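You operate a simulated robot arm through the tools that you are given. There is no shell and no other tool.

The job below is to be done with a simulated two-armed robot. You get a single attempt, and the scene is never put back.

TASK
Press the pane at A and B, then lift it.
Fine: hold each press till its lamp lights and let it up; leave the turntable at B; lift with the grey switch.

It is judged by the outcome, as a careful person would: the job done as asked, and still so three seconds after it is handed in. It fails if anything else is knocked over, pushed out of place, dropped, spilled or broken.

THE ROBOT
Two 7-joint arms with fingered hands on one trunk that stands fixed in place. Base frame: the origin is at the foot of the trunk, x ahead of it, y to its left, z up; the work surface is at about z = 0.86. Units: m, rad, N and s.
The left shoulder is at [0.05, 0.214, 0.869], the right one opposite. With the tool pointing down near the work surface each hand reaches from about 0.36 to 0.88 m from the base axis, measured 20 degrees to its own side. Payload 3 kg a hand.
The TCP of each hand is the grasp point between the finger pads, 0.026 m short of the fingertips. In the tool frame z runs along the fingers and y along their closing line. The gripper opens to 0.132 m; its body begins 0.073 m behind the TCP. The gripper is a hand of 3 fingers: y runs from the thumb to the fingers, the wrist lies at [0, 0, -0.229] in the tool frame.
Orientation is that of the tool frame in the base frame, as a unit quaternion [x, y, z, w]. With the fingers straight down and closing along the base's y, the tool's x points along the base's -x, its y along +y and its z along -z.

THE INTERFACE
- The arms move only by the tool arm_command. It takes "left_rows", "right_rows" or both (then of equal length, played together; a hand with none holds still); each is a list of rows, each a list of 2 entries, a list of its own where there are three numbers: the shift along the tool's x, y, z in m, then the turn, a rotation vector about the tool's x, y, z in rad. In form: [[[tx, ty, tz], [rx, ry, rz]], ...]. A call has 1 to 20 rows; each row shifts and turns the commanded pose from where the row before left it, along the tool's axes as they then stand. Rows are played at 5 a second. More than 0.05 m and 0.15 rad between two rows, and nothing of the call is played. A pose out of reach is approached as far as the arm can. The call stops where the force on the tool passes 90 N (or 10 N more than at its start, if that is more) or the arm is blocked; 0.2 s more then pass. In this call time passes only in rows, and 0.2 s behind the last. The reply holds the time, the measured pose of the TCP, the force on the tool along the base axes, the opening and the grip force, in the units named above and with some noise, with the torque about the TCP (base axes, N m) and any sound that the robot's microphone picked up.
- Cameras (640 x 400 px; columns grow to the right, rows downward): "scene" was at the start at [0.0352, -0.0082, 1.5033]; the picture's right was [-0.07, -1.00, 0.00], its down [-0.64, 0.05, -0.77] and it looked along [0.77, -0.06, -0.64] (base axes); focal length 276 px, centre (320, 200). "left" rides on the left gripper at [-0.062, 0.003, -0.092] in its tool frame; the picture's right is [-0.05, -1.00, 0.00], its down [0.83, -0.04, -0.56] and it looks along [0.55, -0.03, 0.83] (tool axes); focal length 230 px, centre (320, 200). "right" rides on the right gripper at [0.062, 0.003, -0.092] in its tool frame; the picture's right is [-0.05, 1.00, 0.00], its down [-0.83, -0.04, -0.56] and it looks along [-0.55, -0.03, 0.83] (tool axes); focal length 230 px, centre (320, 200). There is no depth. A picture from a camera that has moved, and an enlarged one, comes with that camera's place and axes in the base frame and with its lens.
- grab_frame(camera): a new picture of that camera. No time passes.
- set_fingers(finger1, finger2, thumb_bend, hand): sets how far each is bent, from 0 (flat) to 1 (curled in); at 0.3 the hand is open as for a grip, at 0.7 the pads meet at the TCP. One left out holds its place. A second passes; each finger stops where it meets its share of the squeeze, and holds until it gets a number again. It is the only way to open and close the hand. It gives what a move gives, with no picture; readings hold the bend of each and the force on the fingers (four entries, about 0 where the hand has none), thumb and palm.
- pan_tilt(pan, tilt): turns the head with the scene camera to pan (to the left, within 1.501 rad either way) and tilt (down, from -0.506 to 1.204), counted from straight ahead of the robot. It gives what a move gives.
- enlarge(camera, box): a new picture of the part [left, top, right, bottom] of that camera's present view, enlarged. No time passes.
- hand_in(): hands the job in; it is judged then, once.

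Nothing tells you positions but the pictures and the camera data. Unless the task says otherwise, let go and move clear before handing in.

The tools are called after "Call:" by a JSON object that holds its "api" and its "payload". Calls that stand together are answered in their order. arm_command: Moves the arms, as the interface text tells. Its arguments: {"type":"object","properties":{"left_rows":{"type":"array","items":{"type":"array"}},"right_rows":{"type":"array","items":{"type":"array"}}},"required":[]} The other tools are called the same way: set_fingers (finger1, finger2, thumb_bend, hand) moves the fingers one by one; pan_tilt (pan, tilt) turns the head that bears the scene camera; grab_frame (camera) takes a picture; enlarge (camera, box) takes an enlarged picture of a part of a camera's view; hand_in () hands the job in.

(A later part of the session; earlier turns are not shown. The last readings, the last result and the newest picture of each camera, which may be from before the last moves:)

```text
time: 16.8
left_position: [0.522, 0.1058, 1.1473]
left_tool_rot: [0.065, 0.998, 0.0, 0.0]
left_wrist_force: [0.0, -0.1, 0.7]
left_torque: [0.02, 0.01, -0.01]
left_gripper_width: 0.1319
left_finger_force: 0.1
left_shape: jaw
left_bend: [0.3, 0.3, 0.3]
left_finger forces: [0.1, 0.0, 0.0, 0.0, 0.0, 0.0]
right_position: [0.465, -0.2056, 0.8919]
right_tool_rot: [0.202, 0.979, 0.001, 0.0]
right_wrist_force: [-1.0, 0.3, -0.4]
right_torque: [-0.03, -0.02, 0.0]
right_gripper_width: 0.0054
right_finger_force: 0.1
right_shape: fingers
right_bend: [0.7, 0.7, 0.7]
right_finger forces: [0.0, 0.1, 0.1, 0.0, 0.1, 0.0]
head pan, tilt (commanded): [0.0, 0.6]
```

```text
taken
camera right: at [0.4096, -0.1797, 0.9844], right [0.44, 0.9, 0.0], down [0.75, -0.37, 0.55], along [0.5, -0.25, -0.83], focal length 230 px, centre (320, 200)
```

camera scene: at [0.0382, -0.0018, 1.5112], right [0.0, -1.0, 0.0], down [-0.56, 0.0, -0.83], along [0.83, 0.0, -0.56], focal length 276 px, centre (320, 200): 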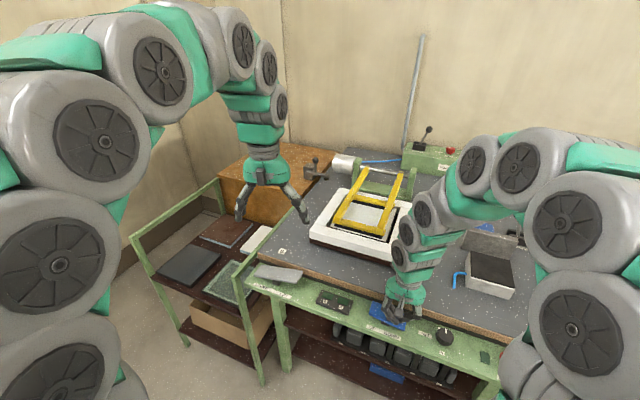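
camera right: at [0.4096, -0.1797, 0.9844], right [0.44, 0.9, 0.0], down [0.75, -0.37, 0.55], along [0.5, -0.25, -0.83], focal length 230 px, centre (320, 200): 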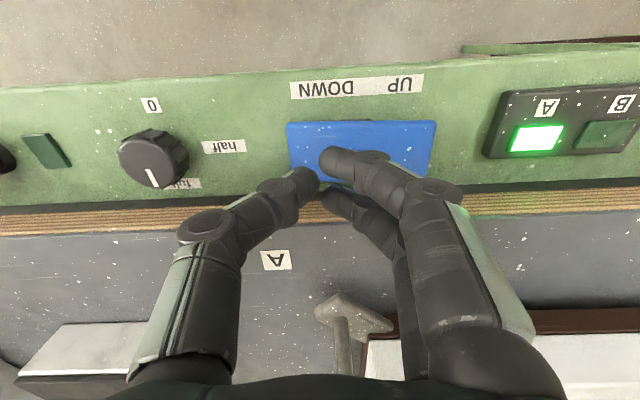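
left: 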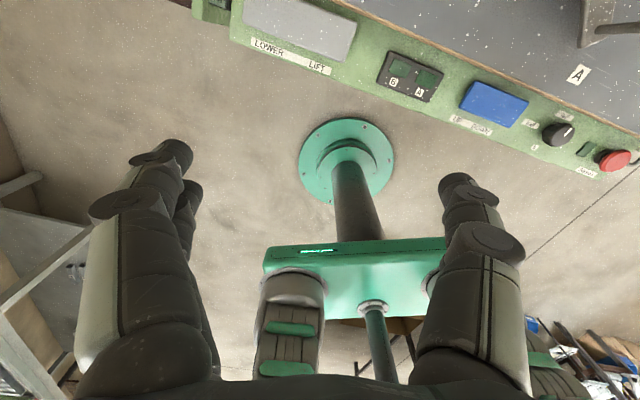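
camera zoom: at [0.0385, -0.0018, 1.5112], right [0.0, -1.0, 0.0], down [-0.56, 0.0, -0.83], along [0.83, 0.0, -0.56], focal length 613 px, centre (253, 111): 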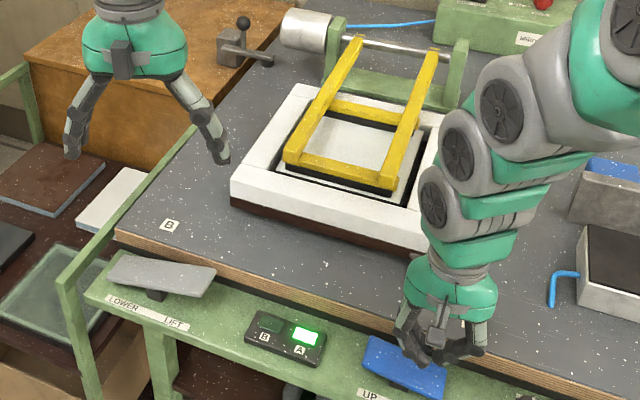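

The press stayed down and the rocker sprang back. I'll now shift to the UP end and press it to let the press up.

Call:
{"api": "arm_command", "payload": {"right_rows": [[[0, 0.028, 0], [0, 0, 0]], [[0, 0.028, 0], [0, 0, 0]], [[0, 0, 0.02], [0, 0, 0]], [[0, 0, 0.01], [0, 0, 0]], [[0, 0, 0.006], [0, 0, 0]], [[0, 0, 0.004], [0, 0, 0]]]}}

Call:
{"api": "enlarge", "payload": {"camera": "scene", "box": [240, 150, 460, 330]}}

Call:
{"api": "grab_frame", "payload": {"camera": "right"}}

```text
time: 18.2
left_position: [0.5229, 0.1058, 1.1466]
left_tool_rot: [0.066, 0.998, 0.0, 0.0]
left_wrist_force: [-0.1, 0.2, -0.3]
left_torque: [-0.03, -0.01, 0.02]
left_gripper_width: 0.1318
left_finger_force: 0.1
left_shape: jaw
left_bend: [0.3, 0.3, 0.3]
left_finger forces: [0.0, 0.1, 0.0, 0.1, 0.1, 0.0]
right_position: [0.4877, -0.1542, 0.8536]
right_tool_rot: [0.202, 0.979, 0.0, 0.002]
right_wrist_force: [-1.2, 2.3, 37.7]
right_torque: [0.11, 0.06, -0.01]
right_gripper_width: 0.0016
right_finger_force: 19.0
right_shape: fingers
right_bend: [0.71, 0.71, 0.72]
right_finger forces: [9.6, 9.0, 0.0, 0.1, 19.4, 0.0]
head pan, tilt (commanded): [0.0, 0.6]
```

```text
2.22 times, centred on (350, 240) of scene
camera zoom: at [0.0381, -0.0016, 1.5112], right [0.0, -1.0, 0.0], down [-0.56, 0.0, -0.83], along [0.83, 0.0, -0.56], focal length 613 px, centre (253, 111)
```

zoom: 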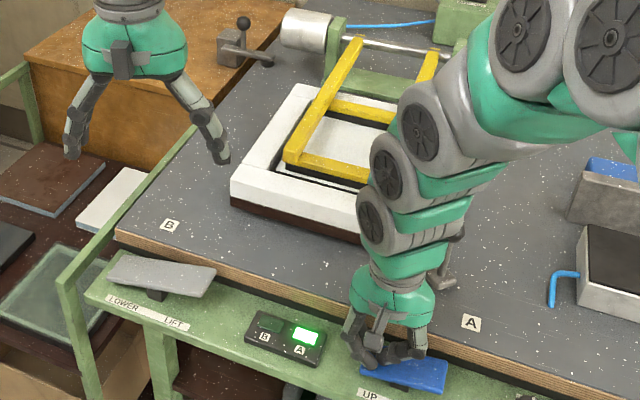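

```text
taken
camera right: at [0.4319, -0.1275, 0.945], right [0.44, 0.9, 0.0], down [0.74, -0.37, 0.56], along [0.5, -0.25, -0.83], focal length 230 px, centre (320, 200)
```

right: 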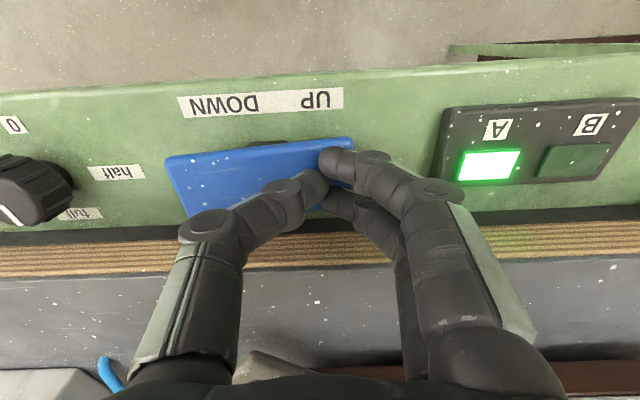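

The UP end is pressed at 38 N. I hold it and watch the press rise.

Call:
{"api": "arm_command", "payload": {"right_rows": [[[0, 0, 0], [0, 0, 0]], [[0, 0, 0], [0, 0, 0]], [[0, 0, 0], [0, 0, 0]], [[0, 0, 0], [0, 0, 0]]]}}

Call:
{"api": "grab_frame", "payload": {"camera": "scene"}}

```text
time: 19.2
left_position: [0.5232, 0.105, 1.1473]
left_tool_rot: [0.065, 0.998, 0.0, 0.0]
left_wrist_force: [-0.4, -0.6, 0.2]
left_torque: [0.03, 0.0, -0.01]
left_gripper_width: 0.1319
left_finger_force: 0.2
left_shape: jaw
left_bend: [0.3, 0.3, 0.3]
left_finger forces: [0.0, 0.0, 0.0, 0.1, 0.0, 0.1]
right_position: [0.4876, -0.1539, 0.8516]
right_tool_rot: [0.202, 0.979, 0.001, 0.001]
right_wrist_force: [10.9, 1.4, 46.0]
right_torque: [0.13, -0.25, -0.08]
right_gripper_width: 0.0017
right_finger_force: 23.5
right_shape: fingers
right_bend: [0.72, 0.71, 0.73]
right_finger forces: [13.9, 13.4, 0.0, 0.1, 19.2, 0.0]
head pan, tilt (commanded): [0.0, 0.6]
```

```text
taken
camera scene: at [0.0382, -0.0016, 1.5112], right [0.0, -1.0, 0.0], down [-0.56, 0.0, -0.83], along [0.83, 0.0, -0.56], focal length 276 px, centre (320, 200)
```

scene: 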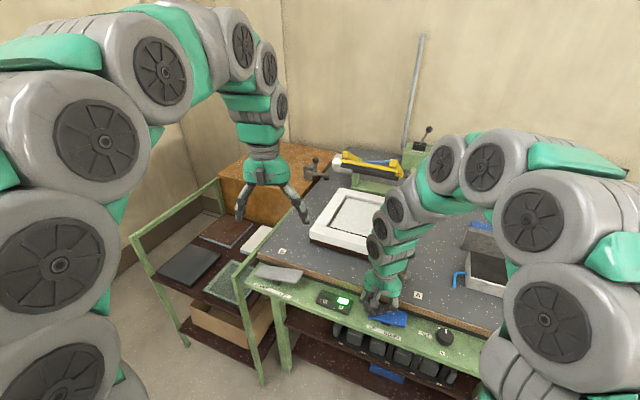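

The press frame is rising. I keep UP held until it is fully up.

Call:
{"api": "arm_command", "payload": {"right_rows": [[[0, 0, 0], [0, 0, 0]], [[0, 0, 0], [0, 0, 0]], [[0, 0, 0], [0, 0, 0]], [[0, 0, 0], [0, 0, 0]], [[0, 0, 0], [0, 0, 0]], [[0, 0, 0], [0, 0, 0]]]}}

Call:
{"api": "grab_frame", "payload": {"camera": "scene"}}

```text
time: 20.6
left_position: [0.5227, 0.1049, 1.1467]
left_tool_rot: [0.065, 0.998, -0.001, -0.001]
left_wrist_force: [0.2, 0.0, -0.4]
left_torque: [-0.01, 0.0, -0.03]
left_gripper_width: 0.132
left_finger_force: 0.1
left_shape: jaw
left_bend: [0.3, 0.3, 0.3]
left_finger forces: [0.0, 0.1, 0.0, 0.0, 0.0, 0.0]
right_position: [0.4881, -0.1541, 0.8514]
right_tool_rot: [0.202, 0.979, 0.0, 0.001]
right_wrist_force: [12.6, 6.6, 42.8]
right_torque: [0.29, -0.36, -0.03]
right_gripper_width: 0.0011
right_finger_force: 22.8
right_shape: fingers
right_bend: [0.72, 0.72, 0.73]
right_finger forces: [16.6, 16.5, 0.1, 0.0, 13.1, 0.0]
head pan, tilt (commanded): [0.0, 0.6]
```

```text
taken
camera scene: at [0.0383, -0.0016, 1.5112], right [0.0, -1.0, 0.0], down [-0.56, 0.0, -0.83], along [0.83, 0.0, -0.56], focal length 276 px, centre (320, 200)
```

scene: 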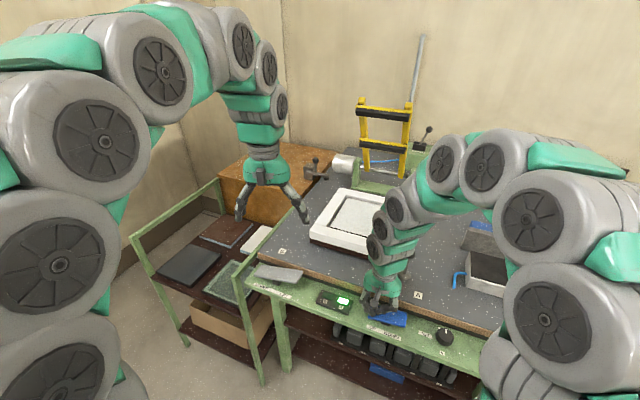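

The frame is nearly upright, so I hold UP a little longer.

Call:
{"api": "arm_command", "payload": {"right_rows": [[[0, 0, 0], [0, 0, 0]], [[0, 0, 0], [0, 0, 0]], [[0, 0, 0], [0, 0, 0]], [[0, 0, 0], [0, 0, 0]]]}}

Call:
{"api": "grab_frame", "payload": {"camera": "scene"}}

```text
time: 21.6
left_position: [0.5222, 0.106, 1.1467]
left_tool_rot: [0.066, 0.998, -0.001, 0.0]
left_wrist_force: [0.7, -0.2, -0.8]
left_torque: [0.0, 0.01, 0.02]
left_gripper_width: 0.1318
left_finger_force: 0.0
left_shape: jaw
left_bend: [0.3, 0.3, 0.3]
left_finger forces: [0.1, 0.0, 0.0, 0.0, 0.1, 0.1]
right_position: [0.487, -0.155, 0.8524]
right_tool_rot: [0.202, 0.979, 0.0, 0.001]
right_wrist_force: [12.8, 6.9, 42.9]
right_torque: [0.3, -0.36, -0.01]
right_gripper_width: 0.0009
right_finger_force: 22.8
right_shape: fingers
right_bend: [0.72, 0.72, 0.73]
right_finger forces: [16.9, 16.5, 0.0, 0.0, 12.3, 0.0]
head pan, tilt (commanded): [0.0, 0.6]
```

```text
taken
camera scene: at [0.0383, -0.0016, 1.5112], right [0.0, -1.0, 0.0], down [-0.56, 0.0, -0.83], along [0.83, 0.0, -0.56], focal length 276 px, centre (320, 200)
```

scene: 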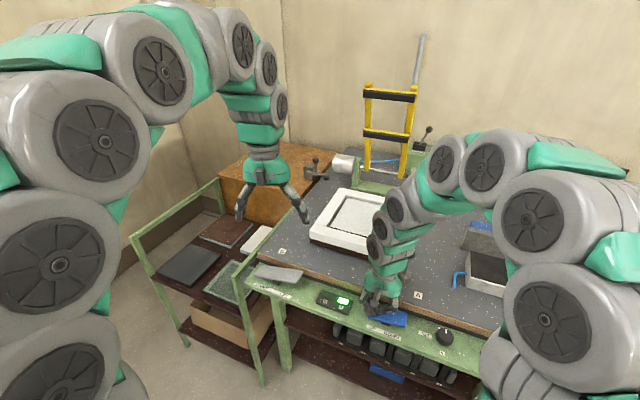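

It's slightly short of its original upright pose. I'll hold a little more.

Call:
{"api": "arm_command", "payload": {"right_rows": [[[0, 0, 0], [0, 0, 0]], [[0, 0, 0], [0, 0, 0]], [[0, 0, 0], [0, 0, 0]], [[0, 0, 0], [0, 0, 0]], [[0, 0, 0], [0, 0, 0]]]}}

Call:
{"api": "grab_frame", "payload": {"camera": "scene"}}

```text
time: 22.8
left_position: [0.5219, 0.1061, 1.147]
left_tool_rot: [0.065, 0.998, 0.0, 0.0]
left_wrist_force: [-0.4, 0.7, -0.1]
left_torque: [-0.02, -0.02, 0.01]
left_gripper_width: 0.1319
left_finger_force: 0.0
left_shape: jaw
left_bend: [0.3, 0.3, 0.3]
left_finger forces: [0.1, 0.1, 0.1, 0.1, 0.1, 0.0]
right_position: [0.4871, -0.1542, 0.852]
right_tool_rot: [0.201, 0.979, 0.0, 0.002]
right_wrist_force: [13.1, 7.1, 42.7]
right_torque: [0.32, -0.34, -0.04]
right_gripper_width: 0.001
right_finger_force: 22.8
right_shape: fingers
right_bend: [0.72, 0.72, 0.73]
right_finger forces: [16.8, 16.6, 0.1, 0.1, 12.3, 0.0]
head pan, tilt (commanded): [0.0, 0.6]
```

```text
taken
camera scene: at [0.0383, -0.0016, 1.5112], right [0.0, -1.0, 0.0], down [-0.56, 0.0, -0.83], along [0.83, 0.0, -0.56], focal length 276 px, centre (320, 200)
```

scene: 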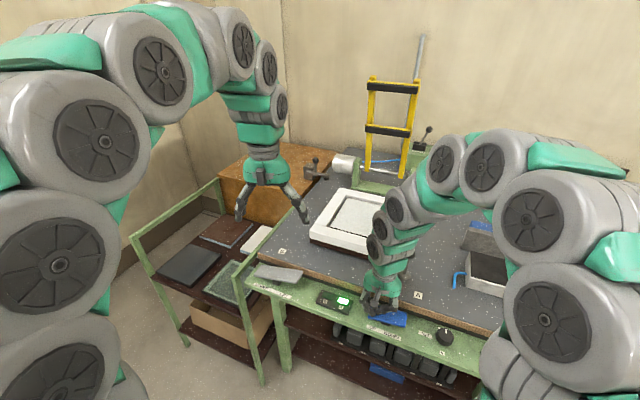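

The press is fully up again, so I release UP and raise the hand. Then I'll look at the turntable handle to locate its knob precisely.

Call:
{"api": "arm_command", "payload": {"right_rows": [[[0, 0, -0.02], [0, 0, 0]], [[0, 0, -0.04], [0, 0, 0]], [[0, 0, -0.04], [0, 0, 0]], [[0, 0, -0.04], [0, 0, 0]], [[0, 0, -0.04], [0, 0, 0]], [[0.0, -0.04, -0.02], [0, 0, 0]], [[0.0, -0.04, 0], [0, 0, 0]], [[0, 0, 0], [0, 0, 0]]]}}

Call:
{"api": "grab_frame", "payload": {"camera": "scene"}}

Call:
{"api": "grab_frame", "payload": {"camera": "right"}}

Call:
{"api": "enlarge", "payload": {"camera": "scene", "box": [300, 170, 460, 300]}}

```text
time: 24.6
left_position: [0.5225, 0.1062, 1.1465]
left_tool_rot: [0.065, 0.998, 0.0, 0.0]
left_wrist_force: [0.0, -0.3, -0.2]
left_torque: [0.0, 0.0, 0.0]
left_gripper_width: 0.1319
left_finger_force: 0.2
left_shape: jaw
left_bend: [0.3, 0.3, 0.3]
left_finger forces: [0.1, 0.0, 0.0, 0.0, 0.1, 0.1]
right_position: [0.4575, -0.2289, 1.0533]
right_tool_rot: [0.202, 0.979, 0.001, 0.0]
right_wrist_force: [-1.0, 0.5, 0.4]
right_torque: [0.03, -0.02, 0.01]
right_gripper_width: 0.0057
right_finger_force: 0.0
right_shape: fingers
right_bend: [0.7, 0.7, 0.7]
right_finger forces: [0.0, 0.0, 0.0, 0.1, 0.0, 0.1]
head pan, tilt (commanded): [0.0, 0.6]
```

```text
taken
camera scene: at [0.0385, -0.0018, 1.5112], right [0.0, -1.0, 0.0], down [-0.56, 0.0, -0.83], along [0.83, 0.0, -0.56], focal length 276 px, centre (320, 200)
```

scene: 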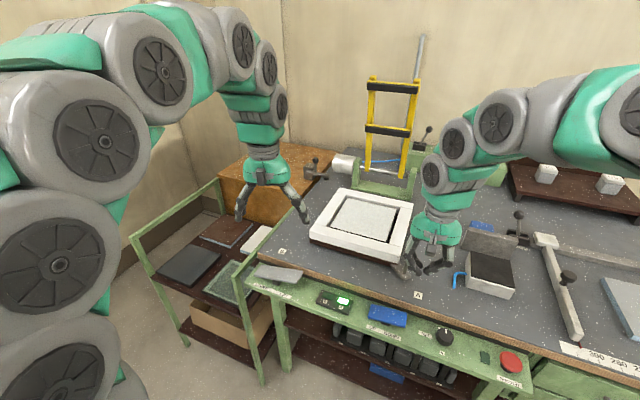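

```text
taken
camera right: at [0.4007, -0.2014, 1.1457], right [0.44, 0.9, 0.0], down [0.75, -0.37, 0.55], along [0.5, -0.25, -0.83], focal length 230 px, centre (320, 200)
```

right: 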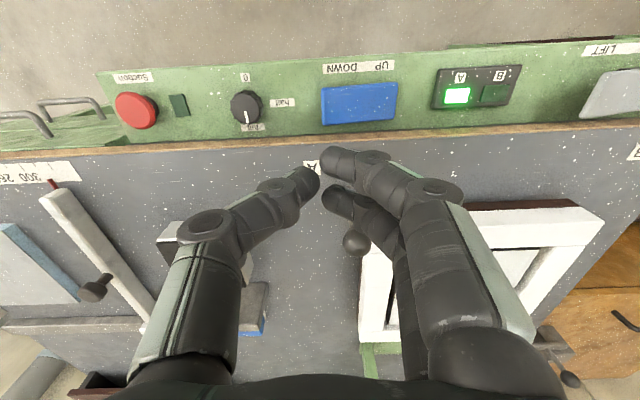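

```text
3.08 times, centred on (380, 235) of scene
camera zoom: at [0.0385, -0.0018, 1.5112], right [0.0, -1.0, 0.0], down [-0.56, 0.0, -0.83], along [0.83, 0.0, -0.56], focal length 849 px, centre (135, 92)
```

zoom: 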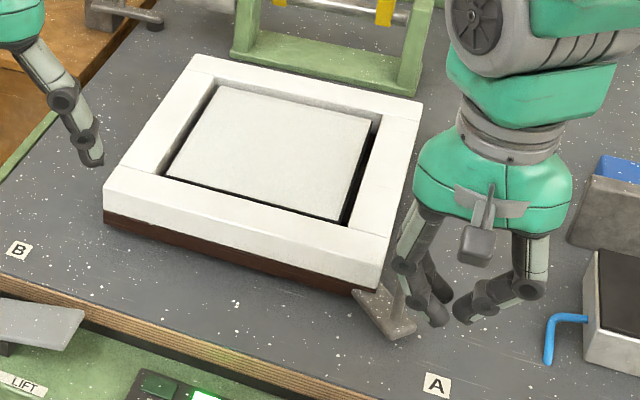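

The knob ball is at about (0.569, -0.243, 0.973), and the turntable centre is at about (0.80, -0.16) with radius 0.247. B is 90° clockwise (seen from above) from A. I'll move the left hand out of the way, partly open the right hand, turn it so its closing line follows the handle's travel, and bring it above the knob.

Call:
{"api": "set_fingers", "payload": {"hand": "right", "finger1": 0.42, "finger2": 0.42, "thumb_bend": 0.42}}

Call:
{"api": "arm_command", "payload": {"left_rows": [[[0.0241, 0.04, 0], [0, 0, 0]], [[0.0241, 0.04, 0], [0, 0, 0]], [[0.0241, 0.04, 0], [0, 0, 0]], [[0.0241, 0.04, 0], [0, 0, 0]], [[0.0241, 0.04, 0], [0, 0, 0]], [[0, 0, 0], [0, 0, 0]], [[0, 0, 0], [0, 0, 0]], [[0, 0, 0], [0, 0, 0]], [[0, 0, 0], [0, 0, 0]]], "right_rows": [[[0, 0, -0.006], [0, 0, -0.149]], [[0, 0, -0.006], [0, 0, -0.149]], [[0, 0, -0.006], [0, 0, -0.149]], [[0, 0, -0.006], [0, 0, -0.149]], [[0, 0, -0.006], [0, 0, -0.149]], [[-0.0335, -0.0168, 0], [0, 0, 0]], [[-0.0335, -0.0168, 0], [0, 0, 0]], [[-0.0335, -0.0168, 0], [0, 0, 0]], [[0, 0, 0], [0, 0, 0]]]}}

Call:
{"api": "grab_frame", "payload": {"camera": "right"}}

Call:
{"api": "grab_frame", "payload": {"camera": "scene"}}

```text
time: 25.6
left_position: [0.5215, 0.1053, 1.147]
left_tool_rot: [0.065, 0.998, 0.0, 0.0]
left_wrist_force: [1.1, -0.5, 0.1]
left_torque: [0.01, -0.03, 0.0]
left_gripper_width: 0.1318
left_finger_force: 0.0
left_shape: jaw
left_bend: [0.3, 0.3, 0.3]
left_finger forces: [0.0, 0.0, 0.0, 0.0, 0.1, 0.0]
right_position: [0.4565, -0.229, 1.0529]
right_tool_rot: [0.202, 0.979, 0.0, 0.0]
right_wrist_force: [0.1, 0.0, 0.1]
right_torque: [-0.01, 0.0, 0.02]
right_gripper_width: 0.0944
right_finger_force: 0.1
right_shape: fingers
right_bend: [0.42, 0.42, 0.42]
right_finger forces: [0.1, 0.0, 0.0, 0.0, 0.1, 0.0]
head pan, tilt (commanded): [0.0, 0.6]
```

```text
time: 27.6
left_position: [0.4279, 0.321, 1.1468]
left_tool_rot: [0.065, 0.998, 0.0, 0.0]
left_wrist_force: [0.6, -0.1, -0.1]
left_torque: [-0.03, -0.02, -0.02]
left_gripper_width: 0.1319
left_finger_force: 0.1
left_shape: jaw
left_bend: [0.3, 0.3, 0.3]
left_finger forces: [0.0, 0.0, 0.0, 0.0, 0.1, 0.0]
right_position: [0.5669, -0.2424, 1.0816]
right_tool_rot: [-0.168, 0.986, -0.001, 0.0]
right_wrist_force: [0.2, -0.3, 0.6]
right_torque: [0.02, -0.01, 0.01]
right_gripper_width: 0.0945
right_finger_force: 0.0
right_shape: fingers
right_bend: [0.42, 0.42, 0.42]
right_finger forces: [0.1, 0.1, 0.0, 0.0, 0.0, 0.0]
head pan, tilt (commanded): [0.0, 0.6]
```

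```text
taken
camera right: at [0.5071, -0.2602, 1.1737], right [-0.28, 0.96, 0.0], down [0.8, 0.23, 0.56], along [0.53, 0.16, -0.83], focal length 230 px, centre (320, 200)
```

right: 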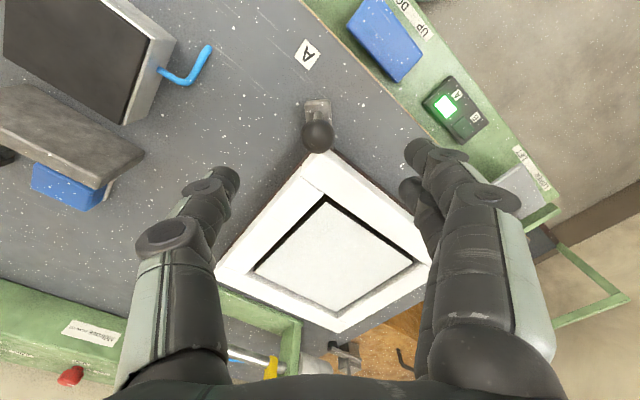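

```text
taken
camera scene: at [0.0385, -0.0018, 1.5112], right [0.0, -1.0, 0.0], down [-0.56, 0.0, -0.83], along [0.83, 0.0, -0.56], focal length 276 px, centre (320, 200)
```

scene: 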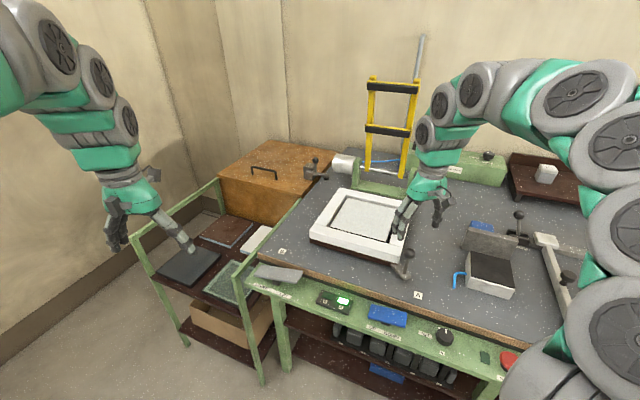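

The knob ball lies right under the open hand (both cameras agree on it to a few mm). I descend so the pads sit around the ball.

Call:
{"api": "arm_command", "payload": {"right_rows": [[[0, 0, 0.03], [0, 0, 0]], [[0, 0, 0.03], [0, 0, 0]], [[0, 0, 0.03], [0, 0, 0]], [[0, 0, 0.018], [0, 0, 0]], [[0, 0, 0], [0, 0, 0]]]}}

Call:
{"api": "grab_frame", "payload": {"camera": "right"}}

Call:
{"api": "enlarge", "payload": {"camera": "scene", "box": [360, 170, 480, 300]}}

```text
time: 28.8
left_position: [0.4293, 0.3206, 1.1472]
left_tool_rot: [0.065, 0.998, 0.0, 0.0]
left_wrist_force: [0.2, 0.1, -0.3]
left_torque: [-0.02, -0.02, 0.01]
left_gripper_width: 0.1319
left_finger_force: 0.0
left_shape: jaw
left_bend: [0.3, 0.3, 0.3]
left_finger forces: [0.1, 0.0, 0.0, 0.0, 0.1, 0.0]
right_position: [0.5669, -0.2417, 0.9748]
right_tool_rot: [-0.169, 0.986, 0.0, 0.0]
right_wrist_force: [-0.7, 0.2, 0.1]
right_torque: [-0.01, -0.01, -0.03]
right_gripper_width: 0.0944
right_finger_force: 0.1
right_shape: fingers
right_bend: [0.42, 0.42, 0.42]
right_finger forces: [0.0, 0.0, 0.0, 0.0, 0.0, 0.0]
head pan, tilt (commanded): [0.0, 0.6]
```

```text
taken
camera right: at [0.5074, -0.2598, 1.0667], right [-0.28, 0.96, 0.0], down [0.8, 0.23, 0.56], along [0.53, 0.16, -0.83], focal length 230 px, centre (320, 200)
```

right: 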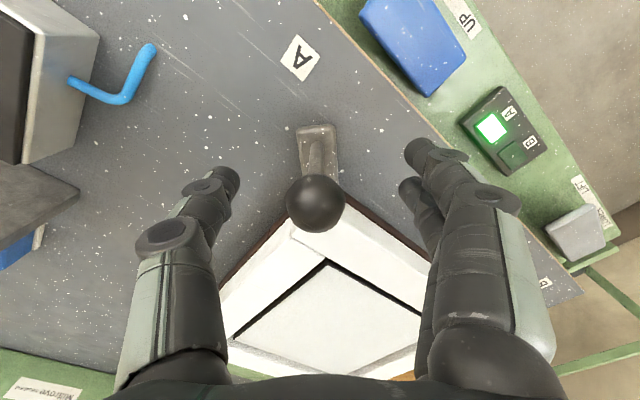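

```text
3.08 times, centred on (420, 235) of scene
camera zoom: at [0.0385, -0.0018, 1.5112], right [0.0, -1.0, 0.0], down [-0.56, 0.0, -0.83], along [0.83, 0.0, -0.56], focal length 849 px, centre (12, 92)
```

zoom: 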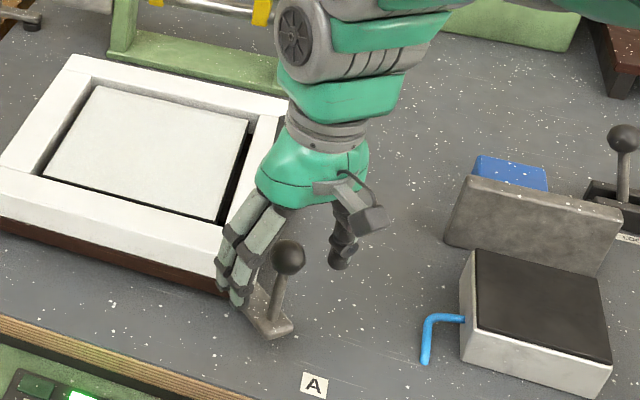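

The ball sits right at the grasp point. I close the fingers gently on it.

Call:
{"api": "set_fingers", "payload": {"hand": "right", "finger1": 0.63, "finger2": 0.63, "thumb_bend": 0.63}}

Call:
{"api": "grab_frame", "payload": {"camera": "right"}}

```text
time: 29.8
left_position: [0.4291, 0.3212, 1.1466]
left_tool_rot: [0.065, 0.998, 0.001, 0.0]
left_wrist_force: [0.6, 0.2, -0.5]
left_torque: [-0.01, 0.01, -0.02]
left_gripper_width: 0.1319
left_finger_force: 0.1
left_shape: jaw
left_bend: [0.3, 0.3, 0.3]
left_finger forces: [0.0, 0.1, 0.0, 0.0, 0.0, 0.0]
right_position: [0.5672, -0.2421, 0.9738]
right_tool_rot: [-0.168, 0.986, 0.0, 0.0]
right_wrist_force: [-0.2, -0.6, 0.0]
right_torque: [-0.01, -0.01, -0.01]
right_gripper_width: 0.0272
right_finger_force: 0.6
right_shape: fingers
right_bend: [0.63, 0.63, 0.62]
right_finger forces: [0.0, 0.0, 0.0, 0.0, 0.9, 0.0]
head pan, tilt (commanded): [0.0, 0.6]
```

```text
taken
camera right: at [0.5074, -0.2597, 1.0669], right [-0.28, 0.96, 0.0], down [0.8, 0.23, 0.56], along [0.53, 0.16, -0.83], focal length 230 px, centre (320, 200)
```

right: 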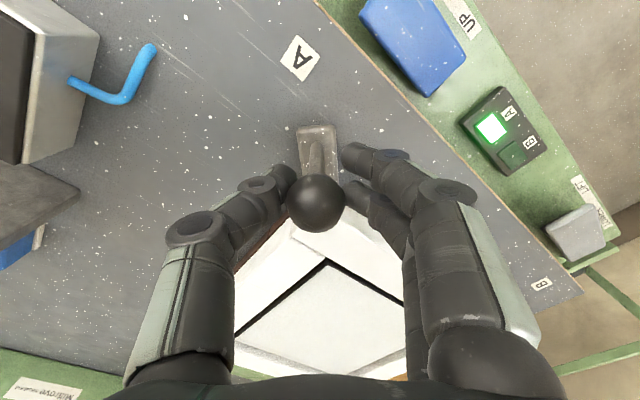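

The thumb touches the ball and the fingers are just short of it. I close a little more for a light grip.

Call:
{"api": "set_fingers", "payload": {"hand": "right", "finger1": 0.66, "finger2": 0.66, "thumb_bend": 0.63}}

Call:
{"api": "grab_frame", "payload": {"camera": "right"}}

```text
time: 30.8
left_position: [0.4281, 0.3206, 1.1466]
left_tool_rot: [0.066, 0.998, 0.0, 0.0]
left_wrist_force: [0.6, 0.7, 0.0]
left_torque: [0.0, 0.01, 0.02]
left_gripper_width: 0.1321
left_finger_force: 0.0
left_shape: jaw
left_bend: [0.3, 0.3, 0.3]
left_finger forces: [0.1, 0.1, 0.0, 0.0, 0.0, 0.1]
right_position: [0.567, -0.2424, 0.9745]
right_tool_rot: [-0.168, 0.986, 0.0, 0.0]
right_wrist_force: [-1.0, -0.6, -0.6]
right_torque: [-0.01, 0.03, -0.01]
right_gripper_width: 0.0229
right_finger_force: 0.6
right_shape: fingers
right_bend: [0.66, 0.65, 0.62]
right_finger forces: [0.0, 0.5, 0.0, 0.0, 0.9, 0.0]
head pan, tilt (commanded): [0.0, 0.6]
```

```text
taken
camera right: at [0.5074, -0.2597, 1.0669], right [-0.28, 0.96, 0.0], down [0.8, 0.23, 0.56], along [0.53, 0.16, -0.83], focal length 230 px, centre (320, 200)
```

right: 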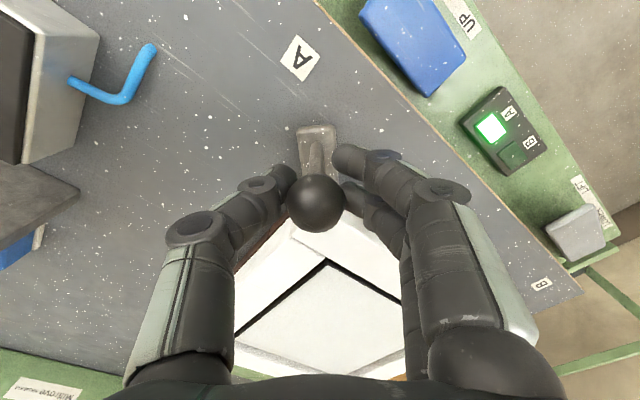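

The fingers now surround the ball. I'll firm up the grip slightly before turning the handle.

Call:
{"api": "set_fingers", "payload": {"hand": "right", "finger1": 0.7, "finger2": 0.7, "thumb_bend": 0.65}}

Call:
{"api": "grab_frame", "payload": {"camera": "right"}}

```text
time: 31.8
left_position: [0.4284, 0.3214, 1.1474]
left_tool_rot: [0.065, 0.998, 0.0, 0.001]
left_wrist_force: [0.3, 1.1, 0.0]
left_torque: [0.0, 0.03, 0.0]
left_gripper_width: 0.132
left_finger_force: 0.0
left_shape: jaw
left_bend: [0.3, 0.3, 0.3]
left_finger forces: [0.1, 0.0, 0.0, 0.0, 0.0, 0.1]
right_position: [0.5672, -0.242, 0.9749]
right_tool_rot: [-0.168, 0.986, 0.0, 0.0]
right_wrist_force: [0.1, 0.1, -3.7]
right_torque: [0.01, 0.01, 0.02]
right_gripper_width: 0.0165
right_finger_force: 3.5
right_shape: fingers
right_bend: [0.7, 0.66, 0.64]
right_finger forces: [0.1, 3.2, 0.0, 0.0, 2.9, 0.0]
head pan, tilt (commanded): [0.0, 0.6]
```

```text
taken
camera right: at [0.5074, -0.2597, 1.0669], right [-0.28, 0.96, 0.0], down [0.8, 0.23, 0.56], along [0.53, 0.16, -0.83], focal length 230 px, centre (320, 200)
```

right: 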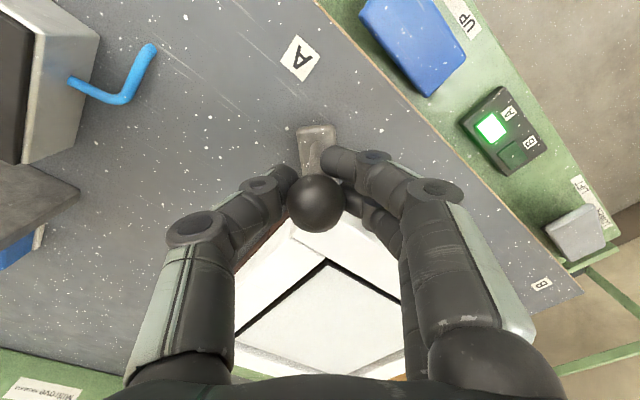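

Two contacts hold the ball and the other finger hooks its outer side. I'll start turning the handle toward B along the arc in small steps and watch the forces.

Call:
{"api": "arm_command", "payload": {"right_rows": [[[-0.0003, 0.01235, 0], [0, 0, 0.05]], [[-0.0003, 0.01235, 0], [0, 0, 0.05]], [[-0.0003, 0.01235, 0], [0, 0, 0.05]], [[-0.0003, 0.01235, 0], [0, 0, 0.05]]]}}

Call:
{"api": "grab_frame", "payload": {"camera": "right"}}

Call:
{"api": "grab_frame", "payload": {"camera": "scene"}}

```text
time: 32.8
left_position: [0.4301, 0.3211, 1.1471]
left_tool_rot: [0.065, 0.998, 0.0, -0.001]
left_wrist_force: [-0.2, -0.8, -0.5]
left_torque: [0.0, -0.02, -0.03]
left_gripper_width: 0.1319
left_finger_force: 0.0
left_shape: jaw
left_bend: [0.3, 0.3, 0.3]
left_finger forces: [0.0, 0.1, 0.0, 0.1, 0.0, 0.0]
right_position: [0.5549, -0.1936, 0.9744]
right_tool_rot: [-0.069, 0.998, 0.0, -0.001]
right_wrist_force: [-5.1, -2.4, -1.4]
right_torque: [-0.01, 0.09, -0.03]
right_gripper_width: 0.0174
right_finger_force: 3.9
right_shape: fingers
right_bend: [0.7, 0.66, 0.63]
right_finger forces: [0.0, 2.6, 0.0, 0.0, 4.7, 0.0]
head pan, tilt (commanded): [0.0, 0.6]
```

```text
taken
camera right: at [0.4934, -0.1996, 1.0669], right [-0.09, 1.0, 0.0], down [0.83, 0.07, 0.55], along [0.55, 0.05, -0.83], focal length 230 px, centre (320, 200)
```

right: 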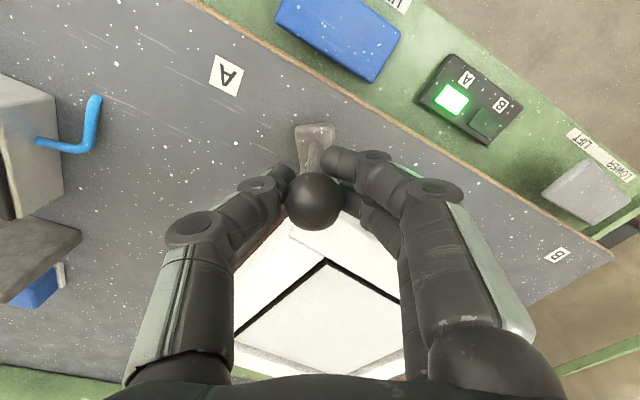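

```text
taken
camera scene: at [0.0384, -0.0018, 1.5112], right [0.0, -1.0, 0.0], down [-0.56, 0.0, -0.83], along [0.83, 0.0, -0.56], focal length 276 px, centre (320, 200)
```

scene: 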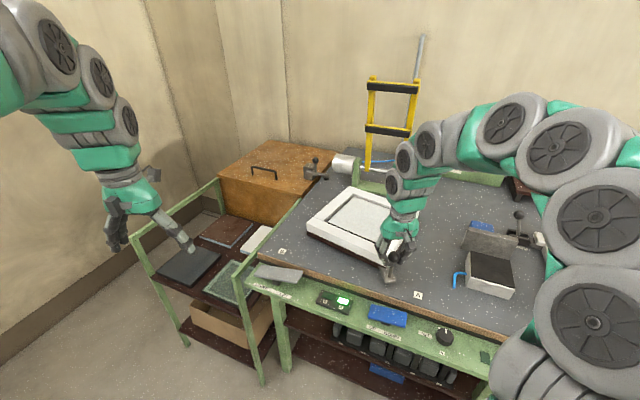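

The turntable is turning smoothly with about 5 N and the ball stays centred in the grip. I continue along the arc.

Call:
{"api": "arm_command", "payload": {"right_rows": [[[-0.0003, 0.01235, 0], [0, 0, 0.05]], [[-0.0003, 0.01235, 0], [0, 0, 0.05]], [[-0.0003, 0.01235, 0], [0, 0, 0.05]], [[-0.0003, 0.01235, 0], [0, 0, 0.05]], [[-0.0003, 0.01235, 0], [0, 0, 0.05]], [[-0.0003, 0.01235, 0], [0, 0, 0.05]], [[-0.0003, 0.01235, 0], [0, 0, 0.05]], [[-0.0003, 0.01235, 0], [0, 0, 0.05]]]}}

Call:
{"api": "grab_frame", "payload": {"camera": "right"}}

Call:
{"api": "grab_frame", "payload": {"camera": "scene"}}

```text
time: 34.6
left_position: [0.4279, 0.3203, 1.1477]
left_tool_rot: [0.066, 0.998, 0.001, -0.001]
left_wrist_force: [-0.2, -0.8, -0.7]
left_torque: [0.01, 0.0, 0.03]
left_gripper_width: 0.1318
left_finger_force: 0.1
left_shape: jaw
left_bend: [0.3, 0.3, 0.3]
left_finger forces: [0.0, 0.0, 0.1, 0.0, 0.1, 0.0]
right_position: [0.561, -0.0975, 0.9736]
right_tool_rot: [0.131, 0.991, 0.0, -0.001]
right_wrist_force: [-3.7, 0.3, -2.4]
right_torque: [0.02, 0.05, -0.03]
right_gripper_width: 0.0173
right_finger_force: 4.5
right_shape: fingers
right_bend: [0.7, 0.67, 0.64]
right_finger forces: [1.2, 2.7, 0.0, 0.1, 4.1, 0.0]
head pan, tilt (commanded): [0.0, 0.6]
```

```text
taken
camera right: at [0.5019, -0.0786, 1.0659], right [0.31, 0.95, 0.0], down [0.79, -0.26, 0.55], along [0.53, -0.17, -0.83], focal length 230 px, centre (320, 200)
```

right: 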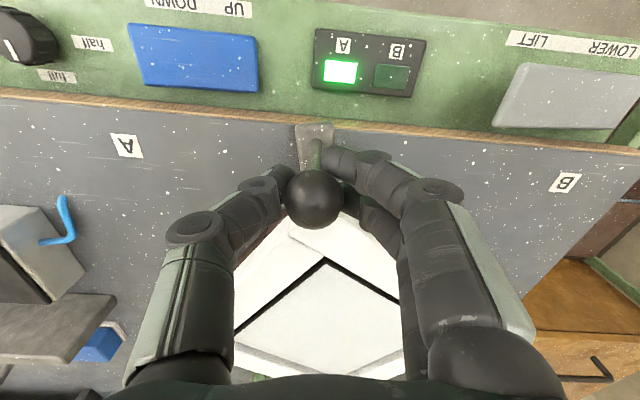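

```text
taken
camera scene: at [0.0385, -0.0018, 1.5112], right [0.0, -1.0, 0.0], down [-0.56, 0.0, -0.83], along [0.83, 0.0, -0.56], focal length 276 px, centre (320, 200)
```

scene: 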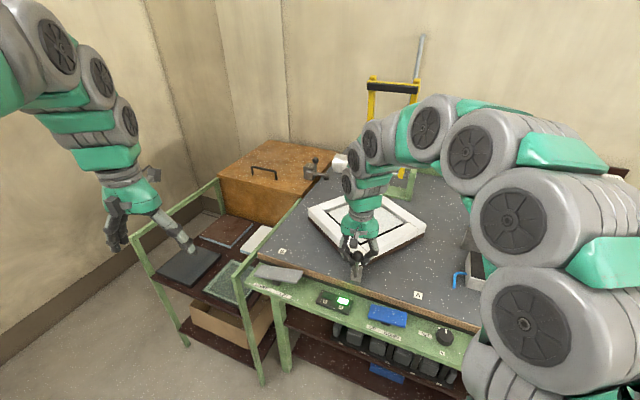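

The turn is going well, about 34° so far, and lamp A stays lit. I continue.

Call:
{"api": "arm_command", "payload": {"right_rows": [[[-0.0003, 0.01235, 0], [0, 0, 0.05]], [[-0.0003, 0.01235, 0], [0, 0, 0.05]], [[-0.0003, 0.01235, 0], [0, 0, 0.05]], [[-0.0003, 0.01235, 0], [0, 0, 0.05]], [[-0.0003, 0.01235, 0], [0, 0, 0.05]], [[-0.0003, 0.01235, 0], [0, 0, 0.05]], [[-0.0003, 0.01235, 0], [0, 0, 0.05]], [[-0.0003, 0.01235, 0], [0, 0, 0.05]], [[-0.0003, 0.01235, 0], [0, 0, 0.05]], [[-0.0003, 0.01235, 0], [0, 0, 0.05]]]}}

Call:
{"api": "grab_frame", "payload": {"camera": "right"}}

Call:
{"api": "grab_frame", "payload": {"camera": "scene"}}

```text
time: 36.8
left_position: [0.429, 0.3203, 1.1457]
left_tool_rot: [0.066, 0.998, 0.0, 0.0]
left_wrist_force: [0.7, 0.0, -0.8]
left_torque: [0.01, -0.01, 0.0]
left_gripper_width: 0.1316
left_finger_force: 0.0
left_shape: jaw
left_bend: [0.3, 0.3, 0.3]
left_finger forces: [0.1, 0.1, 0.0, 0.0, 0.0, 0.0]
right_position: [0.6195, 0.0091, 0.9737]
right_tool_rot: [0.372, 0.928, 0.0, 0.0]
right_wrist_force: [1.0, -0.6, -4.1]
right_torque: [0.02, -0.04, -0.01]
right_gripper_width: 0.0183
right_finger_force: 4.0
right_shape: fingers
right_bend: [0.69, 0.67, 0.63]
right_finger forces: [1.2, 3.2, 0.0, 0.0, 3.6, 0.1]
head pan, tilt (commanded): [0.0, 0.6]
```

```text
taken
camera right: at [0.5769, 0.0537, 1.0662], right [0.73, 0.69, 0.0], down [0.57, -0.6, 0.56], along [0.38, -0.4, -0.83], focal length 230 px, centre (320, 200)
```

right: 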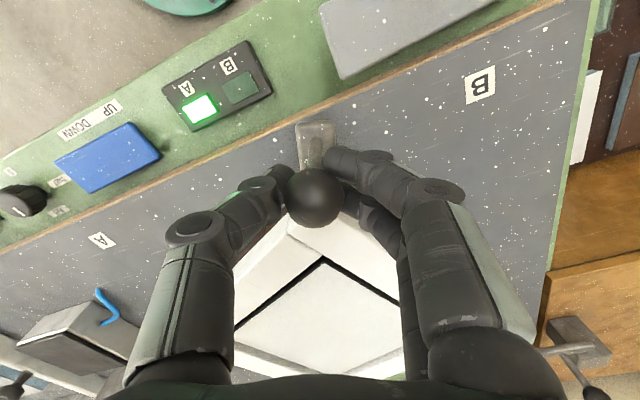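

```text
taken
camera scene: at [0.0386, -0.0018, 1.5112], right [0.0, -1.0, 0.0], down [-0.56, 0.0, -0.83], along [0.83, 0.0, -0.56], focal length 276 px, centre (320, 200)
```

scene: 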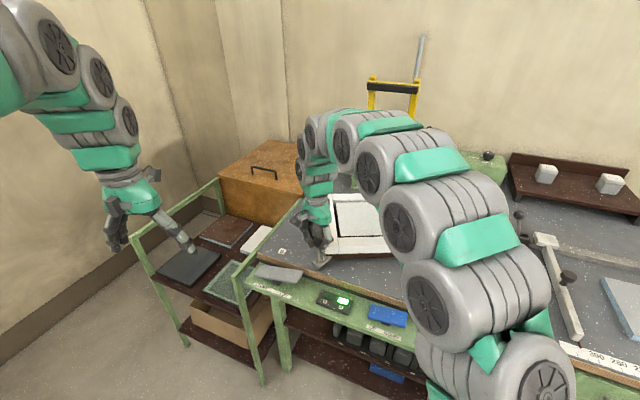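

About 63° done and B is near. I continue with a shorter move.

Call:
{"api": "arm_command", "payload": {"right_rows": [[[-0.0003, 0.01235, 0], [0, 0, 0.05]], [[-0.0003, 0.01235, 0], [0, 0, 0.05]], [[-0.0003, 0.01235, 0], [0, 0, 0.05]], [[-0.0003, 0.01235, 0], [0, 0, 0.05]], [[-0.0003, 0.01235, 0], [0, 0, 0.05]], [[-0.0003, 0.01235, 0], [0, 0, 0.05]], [[-0.0003, 0.01235, 0], [0, 0, 0.05]]]}}

Call:
{"api": "grab_frame", "payload": {"camera": "right"}}

Call:
{"api": "grab_frame", "payload": {"camera": "scene"}}

```text
time: 38.4
left_position: [0.4289, 0.3212, 1.1468]
left_tool_rot: [0.065, 0.998, 0.0, -0.001]
left_wrist_force: [0.7, 0.3, 0.2]
left_torque: [0.01, -0.01, 0.01]
left_gripper_width: 0.1317
left_finger_force: 0.0
left_shape: jaw
left_bend: [0.3, 0.3, 0.3]
left_finger forces: [0.1, 0.1, 0.0, 0.0, 0.1, 0.1]
right_position: [0.6901, 0.0613, 0.9728]
right_tool_rot: [0.527, 0.85, 0.0, -0.001]
right_wrist_force: [2.2, -0.5, -5.1]
right_torque: [0.01, 0.0, 0.01]
right_gripper_width: 0.0185
right_finger_force: 4.2
right_shape: fingers
right_bend: [0.69, 0.67, 0.63]
right_finger forces: [1.6, 3.9, 0.1, 0.0, 3.3, 0.1]
head pan, tilt (commanded): [0.0, 0.6]
```

```text
taken
camera right: at [0.6648, 0.1167, 1.0666], right [0.92, 0.4, 0.0], down [0.33, -0.76, 0.56], along [0.22, -0.51, -0.83], focal length 230 px, centre (320, 200)
```

right: 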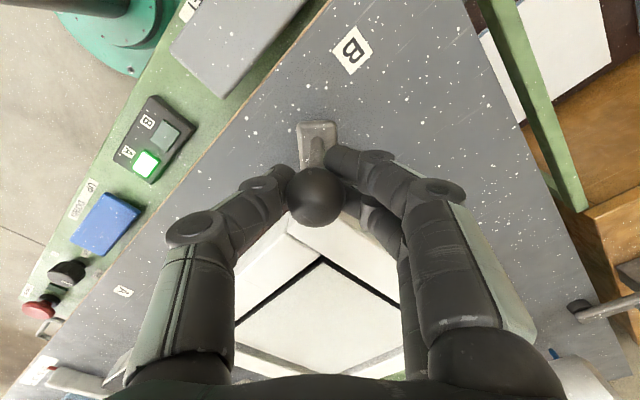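

```text
taken
camera scene: at [0.0386, -0.0018, 1.5112], right [0.0, -1.0, 0.0], down [-0.56, 0.0, -0.83], along [0.83, 0.0, -0.56], focal length 276 px, centre (320, 200)
```

scene: 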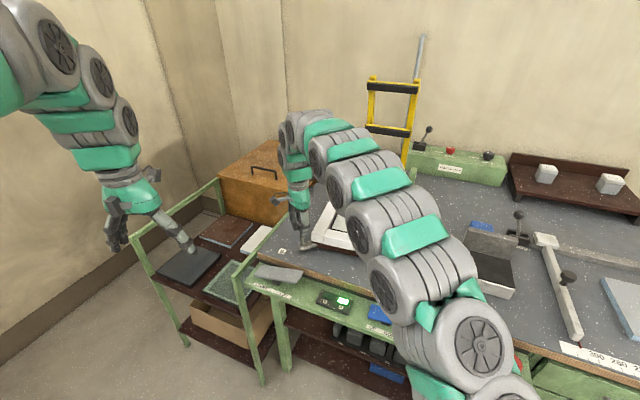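

B is almost in line with the handle. Comparing with how A looked from the hand at the start, about 0.12 rad remains. I go slowly and watch for a stop.

Call:
{"api": "arm_command", "payload": {"right_rows": [[[-0.0002, 0.0099, 0], [0, 0, 0.04]], [[-0.0002, 0.0099, 0], [0, 0, 0.04]], [[0, 0.0049, 0], [0, 0, 0.02]], [[0, 0, 0], [0, 0, 0]]]}}

Call:
{"api": "grab_frame", "payload": {"camera": "right"}}

```text
time: 39.4
left_position: [0.4277, 0.3205, 1.1467]
left_tool_rot: [0.065, 0.998, 0.0, 0.0]
left_wrist_force: [0.0, 0.2, 0.6]
left_torque: [-0.01, -0.02, 0.0]
left_gripper_width: 0.1319
left_finger_force: 0.0
left_shape: jaw
left_bend: [0.3, 0.3, 0.3]
left_finger forces: [0.0, 0.0, 0.1, 0.1, 0.0, 0.0]
right_position: [0.7122, 0.0699, 0.9738]
right_tool_rot: [0.568, 0.823, 0.0, 0.0]
right_wrist_force: [-9.0, -3.8, 0.0]
right_torque: [-0.03, 0.08, -0.03]
right_gripper_width: 0.0217
right_finger_force: 4.6
right_shape: fingers
right_bend: [0.7, 0.69, 0.62]
right_finger forces: [0.0, 0.5, 0.0, 0.0, 9.0, 0.0]
head pan, tilt (commanded): [0.0, 0.6]
```

```text
taken
camera right: at [0.6932, 0.1281, 1.0666], right [0.95, 0.3, 0.0], down [0.25, -0.79, 0.56], along [0.17, -0.53, -0.83], focal length 230 px, centre (320, 200)
```

right: 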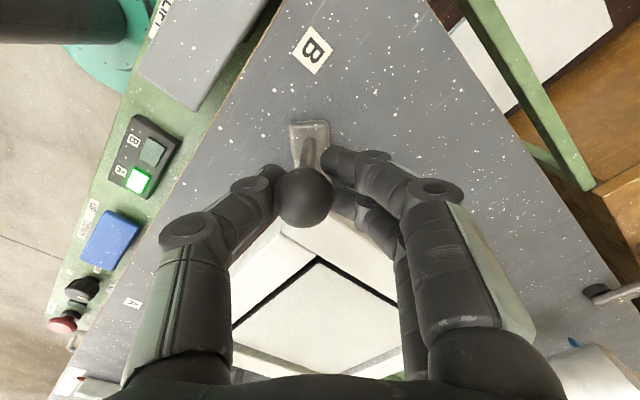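

Resistance has risen to about 10 N and the ball lags a little in the grip, so this is either an end stop or a detent near B. I'll push slightly more to find out.

Call:
{"api": "arm_command", "payload": {"right_rows": [[[0, 0.003, 0], [0, 0, 0]], [[0, 0.003, 0], [0, 0, 0]], [[0, 0, 0], [0, 0, 0]]]}}

Call:
{"api": "grab_frame", "payload": {"camera": "right"}}

```text
time: 40.2
left_position: [0.4283, 0.3213, 1.1472]
left_tool_rot: [0.065, 0.998, 0.0, 0.0]
left_wrist_force: [0.5, 0.8, -0.3]
left_torque: [-0.01, -0.03, 0.01]
left_gripper_width: 0.1319
left_finger_force: 0.0
left_shape: jaw
left_bend: [0.3, 0.3, 0.3]
left_finger forces: [0.0, 0.1, 0.1, 0.0, 0.1, 0.0]
right_position: [0.7178, 0.0719, 0.9744]
right_tool_rot: [0.569, 0.823, -0.001, 0.0]
right_wrist_force: [-15.1, -6.2, 3.8]
right_torque: [-0.1, 0.18, 0.02]
right_gripper_width: 0.0274
right_finger_force: 7.7
right_shape: fingers
right_bend: [0.7, 0.7, 0.61]
right_finger forces: [0.0, 0.0, 0.0, 0.0, 15.8, 0.0]
head pan, tilt (commanded): [0.0, 0.6]
```

```text
taken
camera right: at [0.6984, 0.1303, 1.0666], right [0.95, 0.3, 0.0], down [0.25, -0.79, 0.56], along [0.17, -0.53, -0.83], focal length 230 px, centre (320, 200)
```

right: 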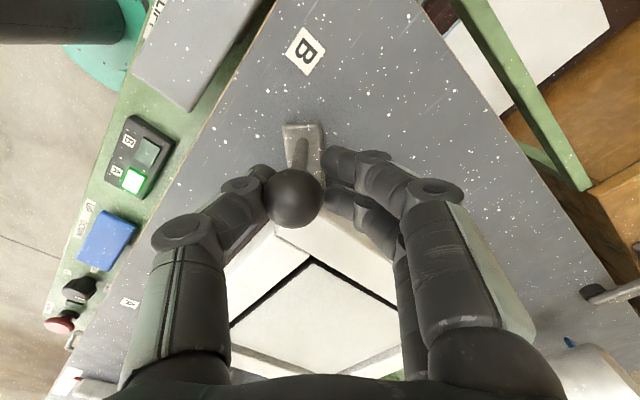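

The force climbs with no further motion, so the turntable is at its end stop, and the handle points straight at B. I ease off the push, release the ball and rise straight up.

Call:
{"api": "arm_command", "payload": {"right_rows": [[[0, -0.004, 0], [0, 0, 0]], [[0, -0.004, 0], [0, 0, 0]], [[0, 0, 0], [0, 0, 0]]]}}

Call:
{"api": "set_fingers", "payload": {"hand": "right", "finger1": 0.45, "finger2": 0.45, "thumb_bend": 0.45}}

Call:
{"api": "grab_frame", "payload": {"camera": "right"}}

```text
time: 41.0
left_position: [0.4281, 0.3215, 1.147]
left_tool_rot: [0.065, 0.998, 0.0, 0.0]
left_wrist_force: [-0.4, -0.5, 0.3]
left_torque: [-0.01, 0.0, 0.01]
left_gripper_width: 0.1317
left_finger_force: 0.0
left_shape: jaw
left_bend: [0.3, 0.3, 0.3]
left_finger forces: [0.0, 0.1, 0.0, 0.0, 0.0, 0.0]
right_position: [0.7111, 0.0687, 0.9736]
right_tool_rot: [0.568, 0.823, 0.0, 0.0]
right_wrist_force: [-4.3, -1.4, -1.4]
right_torque: [-0.05, 0.01, 0.04]
right_gripper_width: 0.0203
right_finger_force: 4.0
right_shape: fingers
right_bend: [0.7, 0.69, 0.62]
right_finger forces: [0.1, 1.6, 0.1, 0.1, 6.1, 0.0]
head pan, tilt (commanded): [0.0, 0.6]
```

```text
time: 42.0
left_position: [0.4296, 0.3207, 1.1475]
left_tool_rot: [0.065, 0.998, 0.0, 0.001]
left_wrist_force: [0.8, -0.1, -0.4]
left_torque: [0.01, -0.02, -0.02]
left_gripper_width: 0.1319
left_finger_force: 0.0
left_shape: jaw
left_bend: [0.3, 0.3, 0.3]
left_finger forces: [0.1, 0.1, 0.0, 0.1, 0.1, 0.1]
right_position: [0.7102, 0.0695, 0.9749]
right_tool_rot: [0.569, 0.823, -0.001, 0.0]
right_wrist_force: [0.1, 0.3, -0.1]
right_torque: [-0.01, 0.0, -0.01]
right_gripper_width: 0.0839
right_finger_force: 0.1
right_shape: fingers
right_bend: [0.45, 0.45, 0.45]
right_finger forces: [0.0, 0.0, 0.0, 0.0, 0.0, 0.0]
head pan, tilt (commanded): [0.0, 0.6]
```

```text
taken
camera right: at [0.6913, 0.1271, 1.0662], right [0.95, 0.3, 0.0], down [0.25, -0.79, 0.56], along [0.17, -0.53, -0.83], focal length 230 px, centre (320, 200)
```

right: 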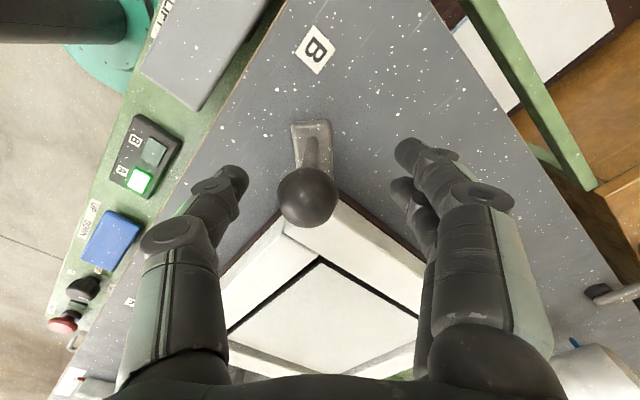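

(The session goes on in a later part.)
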